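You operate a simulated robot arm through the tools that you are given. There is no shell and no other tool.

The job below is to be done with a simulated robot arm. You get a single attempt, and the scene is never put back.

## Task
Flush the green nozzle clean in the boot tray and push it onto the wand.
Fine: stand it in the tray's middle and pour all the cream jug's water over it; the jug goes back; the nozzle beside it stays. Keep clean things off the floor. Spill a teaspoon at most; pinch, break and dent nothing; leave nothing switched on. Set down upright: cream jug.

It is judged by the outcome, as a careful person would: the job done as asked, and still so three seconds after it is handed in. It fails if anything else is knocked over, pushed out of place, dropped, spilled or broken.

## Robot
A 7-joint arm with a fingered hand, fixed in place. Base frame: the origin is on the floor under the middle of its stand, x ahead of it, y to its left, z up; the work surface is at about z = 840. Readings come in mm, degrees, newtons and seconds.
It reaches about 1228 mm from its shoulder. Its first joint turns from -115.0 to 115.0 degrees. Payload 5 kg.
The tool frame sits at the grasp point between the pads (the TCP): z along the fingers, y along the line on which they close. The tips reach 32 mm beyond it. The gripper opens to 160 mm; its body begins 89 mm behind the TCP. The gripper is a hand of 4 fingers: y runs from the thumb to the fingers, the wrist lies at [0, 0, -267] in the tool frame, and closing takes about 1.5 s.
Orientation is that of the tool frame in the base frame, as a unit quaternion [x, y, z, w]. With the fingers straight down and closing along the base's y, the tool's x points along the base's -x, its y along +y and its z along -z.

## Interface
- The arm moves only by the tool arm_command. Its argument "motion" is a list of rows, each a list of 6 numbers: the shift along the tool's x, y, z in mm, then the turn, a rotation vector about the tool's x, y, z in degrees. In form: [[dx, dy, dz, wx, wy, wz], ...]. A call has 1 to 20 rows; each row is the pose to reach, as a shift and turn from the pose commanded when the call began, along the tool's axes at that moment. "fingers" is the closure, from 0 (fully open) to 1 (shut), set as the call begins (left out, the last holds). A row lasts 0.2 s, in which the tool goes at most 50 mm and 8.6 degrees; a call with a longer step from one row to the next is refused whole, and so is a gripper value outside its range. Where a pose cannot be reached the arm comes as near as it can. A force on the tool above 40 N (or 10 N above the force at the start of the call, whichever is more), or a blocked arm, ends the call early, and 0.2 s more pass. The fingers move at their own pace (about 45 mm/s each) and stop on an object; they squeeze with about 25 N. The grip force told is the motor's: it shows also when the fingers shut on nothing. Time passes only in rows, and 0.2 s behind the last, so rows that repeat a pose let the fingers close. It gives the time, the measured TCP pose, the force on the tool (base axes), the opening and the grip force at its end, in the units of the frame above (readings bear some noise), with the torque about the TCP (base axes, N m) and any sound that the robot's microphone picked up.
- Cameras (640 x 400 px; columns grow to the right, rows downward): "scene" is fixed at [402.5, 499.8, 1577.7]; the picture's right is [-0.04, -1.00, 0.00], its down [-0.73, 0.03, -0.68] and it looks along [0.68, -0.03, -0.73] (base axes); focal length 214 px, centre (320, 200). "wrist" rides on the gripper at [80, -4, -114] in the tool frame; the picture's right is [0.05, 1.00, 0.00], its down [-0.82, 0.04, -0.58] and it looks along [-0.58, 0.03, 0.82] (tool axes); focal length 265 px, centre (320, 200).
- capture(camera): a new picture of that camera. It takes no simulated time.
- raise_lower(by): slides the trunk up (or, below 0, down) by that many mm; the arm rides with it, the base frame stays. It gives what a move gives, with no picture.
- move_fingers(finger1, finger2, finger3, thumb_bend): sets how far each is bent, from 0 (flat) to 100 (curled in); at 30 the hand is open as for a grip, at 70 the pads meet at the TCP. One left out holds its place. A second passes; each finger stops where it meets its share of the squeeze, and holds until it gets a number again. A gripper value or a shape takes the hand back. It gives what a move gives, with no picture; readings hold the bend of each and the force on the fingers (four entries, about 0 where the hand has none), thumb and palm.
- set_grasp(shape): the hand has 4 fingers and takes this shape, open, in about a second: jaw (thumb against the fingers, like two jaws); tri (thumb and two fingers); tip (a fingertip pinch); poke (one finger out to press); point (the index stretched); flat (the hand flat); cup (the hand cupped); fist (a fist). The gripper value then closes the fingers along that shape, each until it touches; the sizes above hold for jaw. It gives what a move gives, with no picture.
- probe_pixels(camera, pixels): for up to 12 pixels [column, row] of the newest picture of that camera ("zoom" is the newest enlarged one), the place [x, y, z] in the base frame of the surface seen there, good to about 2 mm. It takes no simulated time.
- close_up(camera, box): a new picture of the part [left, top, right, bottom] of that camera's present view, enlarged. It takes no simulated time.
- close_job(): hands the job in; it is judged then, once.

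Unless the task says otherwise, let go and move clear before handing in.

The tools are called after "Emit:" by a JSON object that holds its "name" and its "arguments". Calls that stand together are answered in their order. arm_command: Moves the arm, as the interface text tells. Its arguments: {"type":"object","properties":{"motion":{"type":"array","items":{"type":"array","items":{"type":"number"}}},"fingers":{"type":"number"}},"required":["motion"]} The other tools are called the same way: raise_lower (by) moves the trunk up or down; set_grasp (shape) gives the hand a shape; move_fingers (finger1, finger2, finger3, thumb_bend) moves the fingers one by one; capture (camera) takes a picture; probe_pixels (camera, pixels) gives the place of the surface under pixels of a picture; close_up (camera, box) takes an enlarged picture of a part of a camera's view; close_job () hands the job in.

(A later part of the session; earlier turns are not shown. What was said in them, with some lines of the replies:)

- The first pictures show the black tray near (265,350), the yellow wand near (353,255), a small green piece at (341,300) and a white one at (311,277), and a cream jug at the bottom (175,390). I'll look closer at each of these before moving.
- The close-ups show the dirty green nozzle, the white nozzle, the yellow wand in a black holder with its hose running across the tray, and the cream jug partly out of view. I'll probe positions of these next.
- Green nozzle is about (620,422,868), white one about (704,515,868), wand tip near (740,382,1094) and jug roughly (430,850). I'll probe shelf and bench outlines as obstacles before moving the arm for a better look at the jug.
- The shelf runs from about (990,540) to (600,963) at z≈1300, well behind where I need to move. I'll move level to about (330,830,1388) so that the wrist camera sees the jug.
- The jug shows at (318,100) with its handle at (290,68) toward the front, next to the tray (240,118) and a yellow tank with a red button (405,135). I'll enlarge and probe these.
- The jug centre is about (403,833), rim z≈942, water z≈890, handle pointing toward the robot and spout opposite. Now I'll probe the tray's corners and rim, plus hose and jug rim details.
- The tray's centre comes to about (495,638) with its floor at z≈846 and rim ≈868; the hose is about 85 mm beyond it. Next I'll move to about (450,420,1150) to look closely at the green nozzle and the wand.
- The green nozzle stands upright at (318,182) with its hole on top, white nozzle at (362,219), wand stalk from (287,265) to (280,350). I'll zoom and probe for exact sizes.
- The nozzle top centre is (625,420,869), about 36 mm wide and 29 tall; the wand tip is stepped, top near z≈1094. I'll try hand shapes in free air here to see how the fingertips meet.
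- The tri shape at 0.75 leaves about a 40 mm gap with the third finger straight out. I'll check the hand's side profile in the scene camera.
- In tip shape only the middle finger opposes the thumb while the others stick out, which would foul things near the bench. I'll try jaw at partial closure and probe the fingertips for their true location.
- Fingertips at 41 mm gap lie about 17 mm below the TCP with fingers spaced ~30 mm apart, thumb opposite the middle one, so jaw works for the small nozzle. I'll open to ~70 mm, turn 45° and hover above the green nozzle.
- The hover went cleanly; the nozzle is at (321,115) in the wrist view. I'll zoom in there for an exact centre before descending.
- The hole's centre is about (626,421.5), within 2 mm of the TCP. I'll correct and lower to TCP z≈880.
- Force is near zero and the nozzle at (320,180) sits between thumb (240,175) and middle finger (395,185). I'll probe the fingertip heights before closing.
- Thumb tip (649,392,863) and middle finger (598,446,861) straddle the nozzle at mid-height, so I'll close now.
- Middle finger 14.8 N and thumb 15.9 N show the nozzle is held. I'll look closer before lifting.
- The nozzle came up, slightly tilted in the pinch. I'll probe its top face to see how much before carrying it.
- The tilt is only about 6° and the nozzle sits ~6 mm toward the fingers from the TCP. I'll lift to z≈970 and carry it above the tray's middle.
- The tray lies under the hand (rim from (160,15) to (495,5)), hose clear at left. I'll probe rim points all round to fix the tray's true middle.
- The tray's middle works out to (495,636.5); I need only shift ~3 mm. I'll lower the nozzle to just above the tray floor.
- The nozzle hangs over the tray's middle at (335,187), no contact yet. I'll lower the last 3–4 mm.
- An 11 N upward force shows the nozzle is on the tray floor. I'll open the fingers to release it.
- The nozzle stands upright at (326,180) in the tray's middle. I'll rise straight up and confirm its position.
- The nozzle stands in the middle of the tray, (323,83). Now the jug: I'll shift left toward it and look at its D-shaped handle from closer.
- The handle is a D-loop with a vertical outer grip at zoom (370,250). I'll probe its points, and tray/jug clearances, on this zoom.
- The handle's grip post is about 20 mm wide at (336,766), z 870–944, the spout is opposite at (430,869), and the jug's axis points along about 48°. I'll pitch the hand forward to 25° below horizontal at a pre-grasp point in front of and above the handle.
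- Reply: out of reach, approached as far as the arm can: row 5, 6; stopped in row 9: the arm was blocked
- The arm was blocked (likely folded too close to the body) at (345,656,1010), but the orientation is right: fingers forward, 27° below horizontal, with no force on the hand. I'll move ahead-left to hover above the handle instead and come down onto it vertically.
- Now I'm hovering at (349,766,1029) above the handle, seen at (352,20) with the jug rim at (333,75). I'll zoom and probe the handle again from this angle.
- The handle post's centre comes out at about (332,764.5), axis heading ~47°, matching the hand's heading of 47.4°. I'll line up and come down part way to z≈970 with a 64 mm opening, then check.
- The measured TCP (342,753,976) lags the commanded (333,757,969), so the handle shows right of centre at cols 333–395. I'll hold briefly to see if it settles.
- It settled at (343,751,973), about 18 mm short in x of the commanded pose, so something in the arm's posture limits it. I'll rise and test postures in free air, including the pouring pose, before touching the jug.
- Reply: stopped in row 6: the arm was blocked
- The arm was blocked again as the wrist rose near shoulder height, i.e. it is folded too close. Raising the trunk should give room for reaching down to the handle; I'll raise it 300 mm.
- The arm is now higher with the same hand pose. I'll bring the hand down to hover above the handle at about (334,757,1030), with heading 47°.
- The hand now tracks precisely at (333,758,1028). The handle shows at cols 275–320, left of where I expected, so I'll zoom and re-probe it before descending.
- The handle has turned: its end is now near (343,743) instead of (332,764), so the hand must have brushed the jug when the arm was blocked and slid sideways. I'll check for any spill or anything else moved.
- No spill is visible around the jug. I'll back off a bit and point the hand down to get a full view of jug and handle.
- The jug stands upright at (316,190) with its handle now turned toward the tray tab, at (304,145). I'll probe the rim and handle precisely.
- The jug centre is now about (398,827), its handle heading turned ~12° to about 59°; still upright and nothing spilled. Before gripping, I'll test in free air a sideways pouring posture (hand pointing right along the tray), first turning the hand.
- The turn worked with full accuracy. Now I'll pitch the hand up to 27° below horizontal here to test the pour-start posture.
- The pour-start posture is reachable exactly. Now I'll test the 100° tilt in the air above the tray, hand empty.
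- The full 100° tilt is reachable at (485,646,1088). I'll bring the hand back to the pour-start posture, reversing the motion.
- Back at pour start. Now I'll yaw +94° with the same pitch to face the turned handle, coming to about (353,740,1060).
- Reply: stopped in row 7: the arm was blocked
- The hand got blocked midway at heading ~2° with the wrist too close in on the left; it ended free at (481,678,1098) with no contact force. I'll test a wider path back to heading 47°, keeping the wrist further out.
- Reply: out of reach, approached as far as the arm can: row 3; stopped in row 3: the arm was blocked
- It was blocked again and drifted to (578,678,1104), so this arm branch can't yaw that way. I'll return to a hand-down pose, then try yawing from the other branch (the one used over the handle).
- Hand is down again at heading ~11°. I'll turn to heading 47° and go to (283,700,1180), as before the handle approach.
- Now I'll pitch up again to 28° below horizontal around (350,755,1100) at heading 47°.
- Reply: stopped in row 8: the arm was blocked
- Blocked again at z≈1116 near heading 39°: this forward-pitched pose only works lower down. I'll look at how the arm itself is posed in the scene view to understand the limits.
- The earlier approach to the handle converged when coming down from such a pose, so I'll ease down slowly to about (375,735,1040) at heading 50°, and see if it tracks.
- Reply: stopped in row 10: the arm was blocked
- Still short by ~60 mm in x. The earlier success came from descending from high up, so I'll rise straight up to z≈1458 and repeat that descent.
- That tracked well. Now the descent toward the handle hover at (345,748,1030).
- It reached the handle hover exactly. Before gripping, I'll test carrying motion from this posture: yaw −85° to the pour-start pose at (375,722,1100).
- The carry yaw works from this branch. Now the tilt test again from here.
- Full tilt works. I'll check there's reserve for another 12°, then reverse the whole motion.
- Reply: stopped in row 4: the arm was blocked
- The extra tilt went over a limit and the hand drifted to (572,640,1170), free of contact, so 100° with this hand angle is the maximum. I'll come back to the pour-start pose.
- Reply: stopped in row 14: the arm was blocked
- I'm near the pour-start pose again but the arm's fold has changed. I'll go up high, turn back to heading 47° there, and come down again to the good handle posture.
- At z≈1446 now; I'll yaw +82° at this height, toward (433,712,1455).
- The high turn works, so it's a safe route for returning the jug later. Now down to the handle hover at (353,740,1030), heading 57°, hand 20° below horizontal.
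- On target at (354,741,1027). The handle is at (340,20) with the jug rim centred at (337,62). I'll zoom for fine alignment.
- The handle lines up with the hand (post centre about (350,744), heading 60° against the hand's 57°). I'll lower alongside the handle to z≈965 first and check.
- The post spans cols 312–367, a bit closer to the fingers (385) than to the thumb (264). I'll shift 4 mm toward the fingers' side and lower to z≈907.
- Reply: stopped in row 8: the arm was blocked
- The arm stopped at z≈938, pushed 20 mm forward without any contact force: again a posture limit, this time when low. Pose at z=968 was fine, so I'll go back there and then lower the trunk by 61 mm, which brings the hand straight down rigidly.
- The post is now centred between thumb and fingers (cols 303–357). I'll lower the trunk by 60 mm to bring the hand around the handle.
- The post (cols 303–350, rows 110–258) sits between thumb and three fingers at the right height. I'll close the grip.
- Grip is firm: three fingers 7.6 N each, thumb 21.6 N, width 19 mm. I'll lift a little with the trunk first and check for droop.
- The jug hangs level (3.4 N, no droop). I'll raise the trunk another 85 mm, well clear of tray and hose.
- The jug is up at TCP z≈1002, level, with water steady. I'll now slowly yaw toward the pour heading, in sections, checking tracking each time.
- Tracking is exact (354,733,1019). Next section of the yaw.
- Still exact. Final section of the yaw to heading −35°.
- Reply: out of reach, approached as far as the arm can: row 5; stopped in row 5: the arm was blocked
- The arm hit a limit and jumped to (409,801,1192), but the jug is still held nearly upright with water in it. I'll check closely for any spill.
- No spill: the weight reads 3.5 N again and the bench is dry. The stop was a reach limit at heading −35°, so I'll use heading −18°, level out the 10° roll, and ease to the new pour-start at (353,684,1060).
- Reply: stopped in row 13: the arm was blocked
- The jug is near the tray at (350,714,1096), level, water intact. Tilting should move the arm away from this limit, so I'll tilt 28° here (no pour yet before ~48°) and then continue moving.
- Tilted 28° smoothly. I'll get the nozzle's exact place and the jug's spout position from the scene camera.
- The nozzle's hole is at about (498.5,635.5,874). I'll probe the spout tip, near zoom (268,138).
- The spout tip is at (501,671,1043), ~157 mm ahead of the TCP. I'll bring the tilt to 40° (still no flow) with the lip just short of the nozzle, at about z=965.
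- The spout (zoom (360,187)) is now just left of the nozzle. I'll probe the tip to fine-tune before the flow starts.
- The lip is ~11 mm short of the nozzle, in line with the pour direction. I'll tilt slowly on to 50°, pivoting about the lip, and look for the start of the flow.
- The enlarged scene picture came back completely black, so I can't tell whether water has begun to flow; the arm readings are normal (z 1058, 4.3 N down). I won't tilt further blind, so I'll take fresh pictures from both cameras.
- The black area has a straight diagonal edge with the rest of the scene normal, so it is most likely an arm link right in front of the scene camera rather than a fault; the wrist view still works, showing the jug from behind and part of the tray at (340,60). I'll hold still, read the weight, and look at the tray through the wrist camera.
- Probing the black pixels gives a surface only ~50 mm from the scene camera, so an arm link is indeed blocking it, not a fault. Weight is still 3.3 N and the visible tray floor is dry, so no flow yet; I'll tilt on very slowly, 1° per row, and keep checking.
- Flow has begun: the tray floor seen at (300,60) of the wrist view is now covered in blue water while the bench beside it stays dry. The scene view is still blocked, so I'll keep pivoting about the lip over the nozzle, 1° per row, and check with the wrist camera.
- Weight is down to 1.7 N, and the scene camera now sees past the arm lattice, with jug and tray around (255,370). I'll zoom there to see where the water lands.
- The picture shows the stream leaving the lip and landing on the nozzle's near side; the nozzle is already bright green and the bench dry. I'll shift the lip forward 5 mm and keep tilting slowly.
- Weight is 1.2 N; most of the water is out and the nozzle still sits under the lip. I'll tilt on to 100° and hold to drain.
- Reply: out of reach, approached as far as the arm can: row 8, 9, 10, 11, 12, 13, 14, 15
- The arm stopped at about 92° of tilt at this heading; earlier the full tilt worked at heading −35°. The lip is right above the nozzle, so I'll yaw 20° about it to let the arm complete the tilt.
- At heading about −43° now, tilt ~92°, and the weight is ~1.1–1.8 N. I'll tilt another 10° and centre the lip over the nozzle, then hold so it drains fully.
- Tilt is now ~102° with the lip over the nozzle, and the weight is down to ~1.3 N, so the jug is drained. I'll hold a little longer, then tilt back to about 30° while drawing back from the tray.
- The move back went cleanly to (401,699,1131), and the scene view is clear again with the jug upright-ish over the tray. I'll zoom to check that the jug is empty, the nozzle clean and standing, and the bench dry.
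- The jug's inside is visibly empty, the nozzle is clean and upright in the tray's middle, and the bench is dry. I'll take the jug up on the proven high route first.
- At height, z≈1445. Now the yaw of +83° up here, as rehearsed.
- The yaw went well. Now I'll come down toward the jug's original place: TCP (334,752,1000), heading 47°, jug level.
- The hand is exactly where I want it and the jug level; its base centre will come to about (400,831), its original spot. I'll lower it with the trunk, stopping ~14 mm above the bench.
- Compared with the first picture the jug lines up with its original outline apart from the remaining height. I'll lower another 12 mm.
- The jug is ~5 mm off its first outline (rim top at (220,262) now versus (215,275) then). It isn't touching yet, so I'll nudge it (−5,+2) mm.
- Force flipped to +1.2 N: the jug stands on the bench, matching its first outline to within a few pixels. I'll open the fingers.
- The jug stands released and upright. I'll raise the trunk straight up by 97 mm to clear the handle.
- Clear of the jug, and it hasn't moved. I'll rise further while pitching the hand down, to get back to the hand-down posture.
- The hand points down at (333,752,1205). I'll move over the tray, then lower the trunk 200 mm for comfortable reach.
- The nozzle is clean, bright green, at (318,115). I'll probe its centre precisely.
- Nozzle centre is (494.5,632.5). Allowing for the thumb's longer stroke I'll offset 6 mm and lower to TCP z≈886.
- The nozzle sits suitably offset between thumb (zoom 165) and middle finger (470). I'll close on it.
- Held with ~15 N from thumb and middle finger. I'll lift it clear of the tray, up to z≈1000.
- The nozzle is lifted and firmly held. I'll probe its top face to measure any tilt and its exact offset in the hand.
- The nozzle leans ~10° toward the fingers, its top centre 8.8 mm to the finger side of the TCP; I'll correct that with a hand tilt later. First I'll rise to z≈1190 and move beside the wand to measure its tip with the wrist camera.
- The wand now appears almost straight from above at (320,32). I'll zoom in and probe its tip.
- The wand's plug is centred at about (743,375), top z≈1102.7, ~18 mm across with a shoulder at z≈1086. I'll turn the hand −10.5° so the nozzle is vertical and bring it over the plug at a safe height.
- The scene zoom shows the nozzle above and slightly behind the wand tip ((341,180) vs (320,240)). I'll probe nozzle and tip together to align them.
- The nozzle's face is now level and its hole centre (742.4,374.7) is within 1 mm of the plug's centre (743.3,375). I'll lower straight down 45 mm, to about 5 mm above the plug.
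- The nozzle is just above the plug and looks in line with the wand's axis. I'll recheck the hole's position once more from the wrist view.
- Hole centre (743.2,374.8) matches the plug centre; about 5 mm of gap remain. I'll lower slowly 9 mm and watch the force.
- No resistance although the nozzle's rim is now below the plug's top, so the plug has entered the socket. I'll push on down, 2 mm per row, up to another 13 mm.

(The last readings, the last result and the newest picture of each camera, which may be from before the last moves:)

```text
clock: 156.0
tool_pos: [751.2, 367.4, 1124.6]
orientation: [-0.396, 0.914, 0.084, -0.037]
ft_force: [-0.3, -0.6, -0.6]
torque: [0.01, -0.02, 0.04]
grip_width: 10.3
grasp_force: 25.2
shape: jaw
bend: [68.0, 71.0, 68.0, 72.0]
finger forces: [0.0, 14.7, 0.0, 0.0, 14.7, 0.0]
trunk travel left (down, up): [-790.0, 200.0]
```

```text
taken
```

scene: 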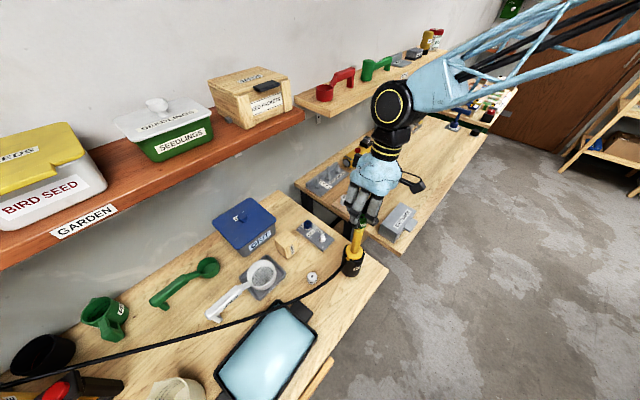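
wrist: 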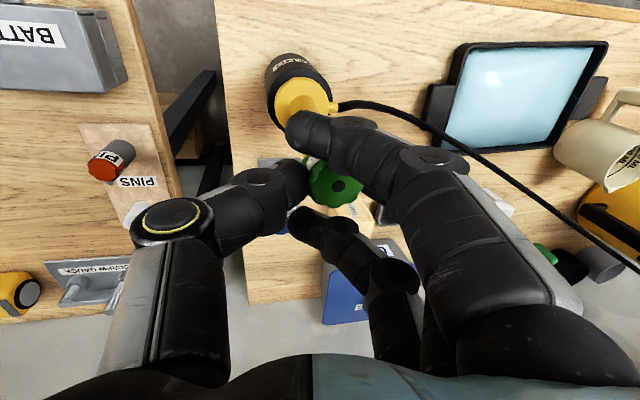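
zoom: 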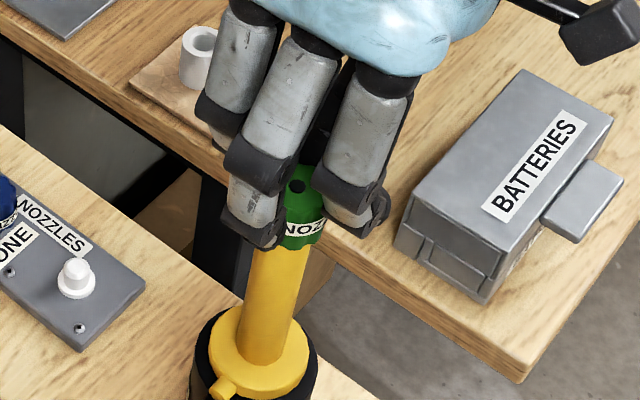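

Still no force; the nozzle now covers the plug, near the shoulder. I'll continue 1 mm at a time until it meets the shoulder.

Emit:
{"name": "arm_command", "arguments": {"motion": [[0, -0.2, 1, 0, 0, 0], [0, -0.4, 2, 0, 0, 0], [0, -0.4, 2, 0, 0, 0]]}}

Emit:
{"name": "probe_pixels", "arguments": {"camera": "wrist", "pixels": [[340, 195], [330, 188], [350, 190], [338, 200], [332, 197]]}}

Emit:
{"name": "close_up", "arguments": {"camera": "scene", "box": [340, 205, 385, 250]}}

```text
clock: 156.8
tool_pos: [750.5, 367.7, 1122.9]
orientation: [-0.396, 0.914, 0.083, -0.038]
ft_force: [1.1, 0.1, 7.5]
torque: [0.03, 0.05, 0.0]
grip_width: 11.3
grasp_force: 24.7
shape: jaw
bend: [68.0, 71.0, 68.0, 72.0]
finger forces: [0.0, 15.0, 0.0, 0.1, 16.3, 0.0]
trunk travel left (down, up): [-790.0, 200.0]
heard: snap
```

```text
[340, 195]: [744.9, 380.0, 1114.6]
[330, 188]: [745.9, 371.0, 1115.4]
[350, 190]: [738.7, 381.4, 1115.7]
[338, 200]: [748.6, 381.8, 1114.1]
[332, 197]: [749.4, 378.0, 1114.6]
```

```text
8.89 times, centred on (362, 228) of scene
```

zoom: 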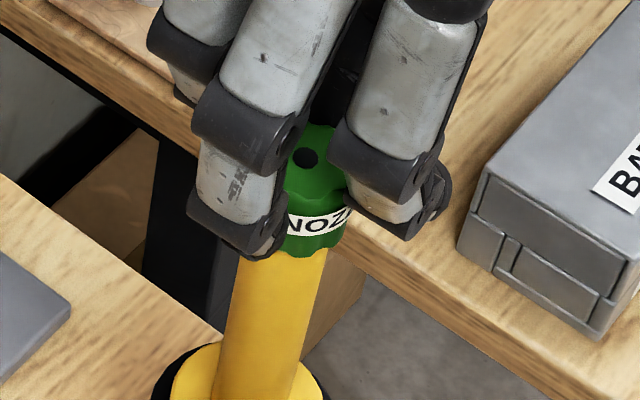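

A snap was heard at 7.5 N and the nozzle top is at z≈1115, i.e. fully home on the shoulder. I'll open the fingers gently.

Emit:
{"name": "arm_command", "arguments": {"motion": [[0, 0, 0, 0, 0, 0], [0, 0, 0, 0, 0, 0], [0, 0, 0, 0, 0, 0], [0, 0, 0, 0, 0, 0], [0, 0, 0, 0, 0, 0], [0, 0, 0, 0, 0, 0]], "fingers": 0.55}}

Emit:
{"name": "capture", "arguments": {"camera": "wrist"}}

Emit:
{"name": "close_up", "arguments": {"camera": "scene", "box": [330, 190, 400, 260]}}

```text
clock: 158.2
tool_pos: [751.1, 367.1, 1122.9]
orientation: [-0.396, 0.913, 0.084, -0.038]
ft_force: [-0.1, -0.1, 0.1]
torque: [-0.05, 0.02, 0.02]
grip_width: 71.2
grasp_force: 0.1
shape: jaw
bend: [73.0, 73.0, 73.0, 70.0]
finger forces: [0.1, 0.0, 0.0, 0.1, 0.1, 0.1]
trunk travel left (down, up): [-790.0, 200.0]
```

```text
taken
```

wrist: 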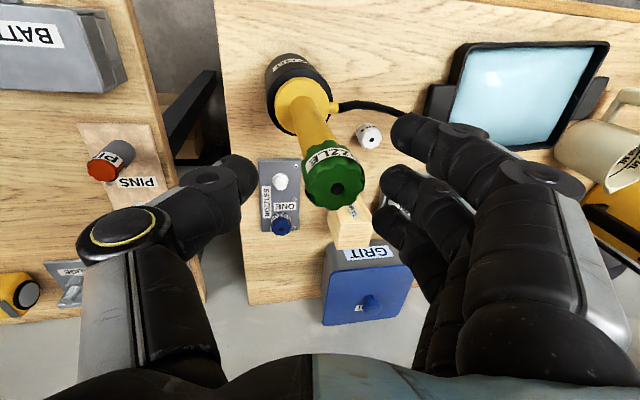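

```text
5.71 times, centred on (365, 225) of scene
```

zoom: 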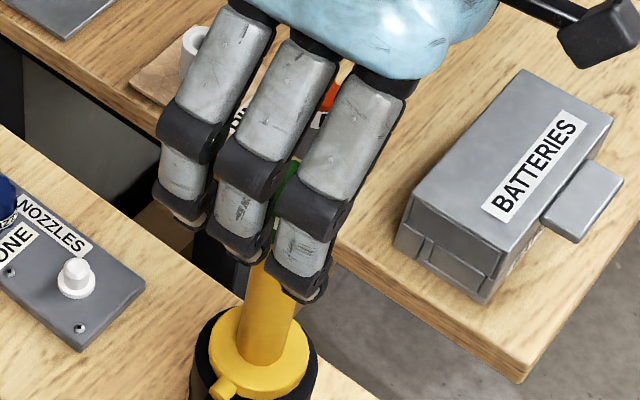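

The nozzle stays on the wand, fingers clear of it on both sides. I'll raise straight up.

Emit:
{"name": "arm_command", "arguments": {"motion": [[0, 3.6, -19.7, 0, 0, 0], [0, 9, -49.2, 0, 0, 0], [0, 16.3, -88.6, 0, 0, 0], [0, 25.3, -137.8, 0, 0, 0], [0, 30.8, -167.3, 0, 0, 0], [0, 30.8, -167.3, 0, 0, 0]]}}

Emit:
{"name": "capture", "arguments": {"camera": "wrist"}}

Emit:
{"name": "capture", "arguments": {"camera": "scene"}}

Emit:
{"name": "close_up", "arguments": {"camera": "scene", "box": [330, 200, 400, 280]}}

```text
clock: 159.6
tool_pos: [751.2, 370.0, 1291.0]
orientation: [-0.397, 0.913, 0.084, -0.037]
ft_force: [0.4, -0.5, -0.2]
torque: [-0.03, 0.01, -0.03]
grip_width: 71.4
grasp_force: 0.1
shape: jaw
bend: [73.0, 73.0, 73.0, 70.0]
finger forces: [0.1, 0.0, 0.1, 0.0, 0.0, 0.1]
trunk travel left (down, up): [-790.0, 200.0]
```

```text
taken
```

wrist: 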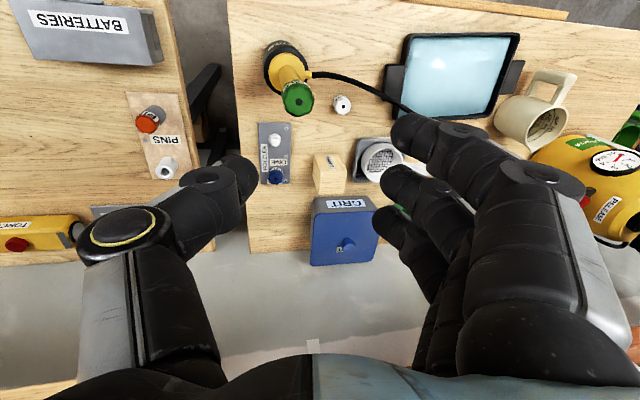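

```text
taken
```

scene: 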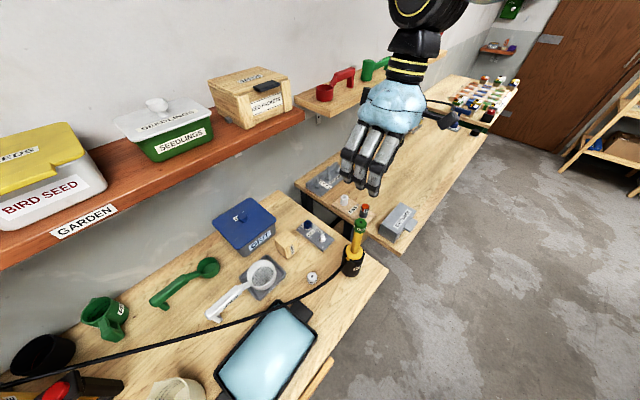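

```text
5.00 times, centred on (365, 240) of scene
```

zoom: 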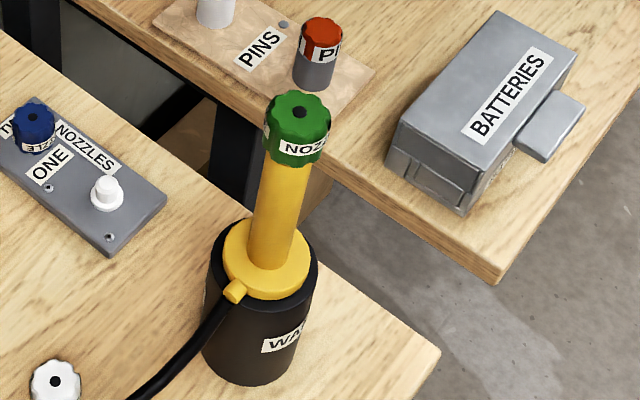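

The green nozzle sits straight and fully home on the wand. Now I'll check the jug's place, the white nozzle, and the bench for any wet spots.

Emit:
{"name": "close_up", "arguments": {"camera": "wrist", "box": [370, 20, 640, 180]}}

Emit:
{"name": "probe_pixels", "arguments": {"camera": "wrist", "pixels": [[555, 85], [545, 80], [500, 115], [565, 120], [535, 148], [342, 105], [299, 98], [408, 40], [515, 40], [400, 100]]}}

Emit:
{"name": "close_up", "arguments": {"camera": "scene", "box": [0, 240, 240, 400]}}

Emit:
{"name": "close_up", "arguments": {"camera": "scene", "box": [200, 220, 400, 400]}}

```text
2.37 times, centred on (505, 100) of wrist
```

zoom: 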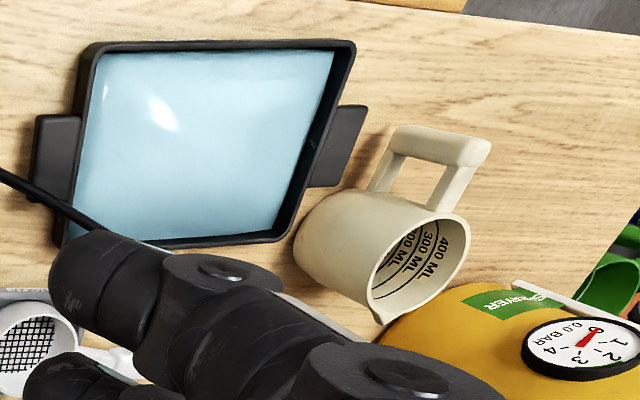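

```text
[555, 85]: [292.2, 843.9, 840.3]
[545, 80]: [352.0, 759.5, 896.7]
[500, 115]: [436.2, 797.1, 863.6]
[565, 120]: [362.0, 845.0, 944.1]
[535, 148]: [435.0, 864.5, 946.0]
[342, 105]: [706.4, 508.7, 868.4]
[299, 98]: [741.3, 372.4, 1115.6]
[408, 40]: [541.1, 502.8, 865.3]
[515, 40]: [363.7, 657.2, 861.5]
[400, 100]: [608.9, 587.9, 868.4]
```

```text
2.50 times, centred on (120, 320) of scene
```

zoom: 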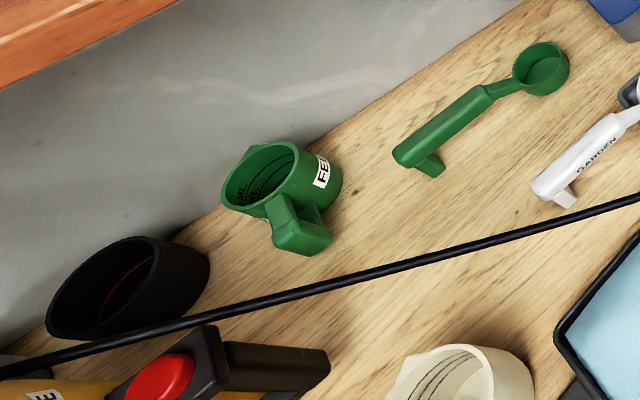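

```text
2.22 times, centred on (300, 310) of scene
```

zoom: 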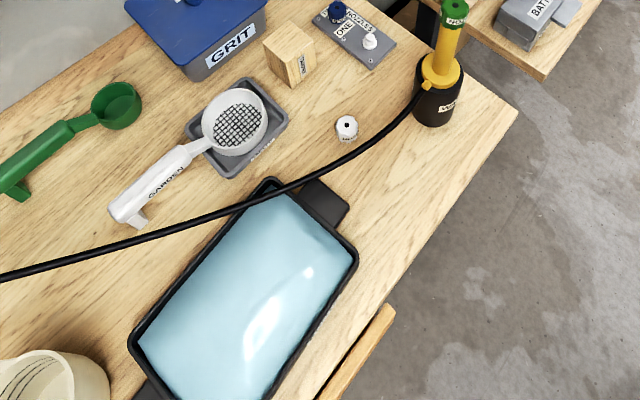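

Everything agrees with the first pictures: the green nozzle is clean and home on the wand, and the cream jug is empty and upright within a few mm of its place. The white nozzle and tray haven't moved, the bench is dry, the sprayer reads 0.0 bar, and the hand is clear at z≈1291. Handing the job in.

Emit:
{"name": "close_job", "arguments": {}}

```text
The job is handed in.
```

I flushed the green nozzle clean in the boot tray with all of the jug's water and pushed it onto the wand, and I've handed the job in. The result hasn't been reported back yet.

- **Nozzle:** it went on with an audible snap at 7.5 N. It sits straight, with its rim down on the wand's shoulder.
- **Cream jug:** it is empty, upright and back within a few millimetres of its old spot. The handle is turned a few degrees from where it was, because the hand brushed the jug and turned it during an early blocked move. Nothing spilled then, and I put it back by matching its first outline.
- **Carrying the jug:** the arm hit a reach limit partway and jerked while the jug was full. The weight afterwards was unchanged, and the bench and floor I could see were dry.
- **Pouring:** an arm link blocked the scene camera as the flow began, so I didn't see the first few seconds of the stream. The wrist camera showed water in the tray and a dry bench beside it. When the view cleared, the stream was landing on the nozzle.
- **Everything else:** the white nozzle, the tray and the other items I could compare look unmoved. The sprayer reads 0.0 bar, and I switched nothing on.
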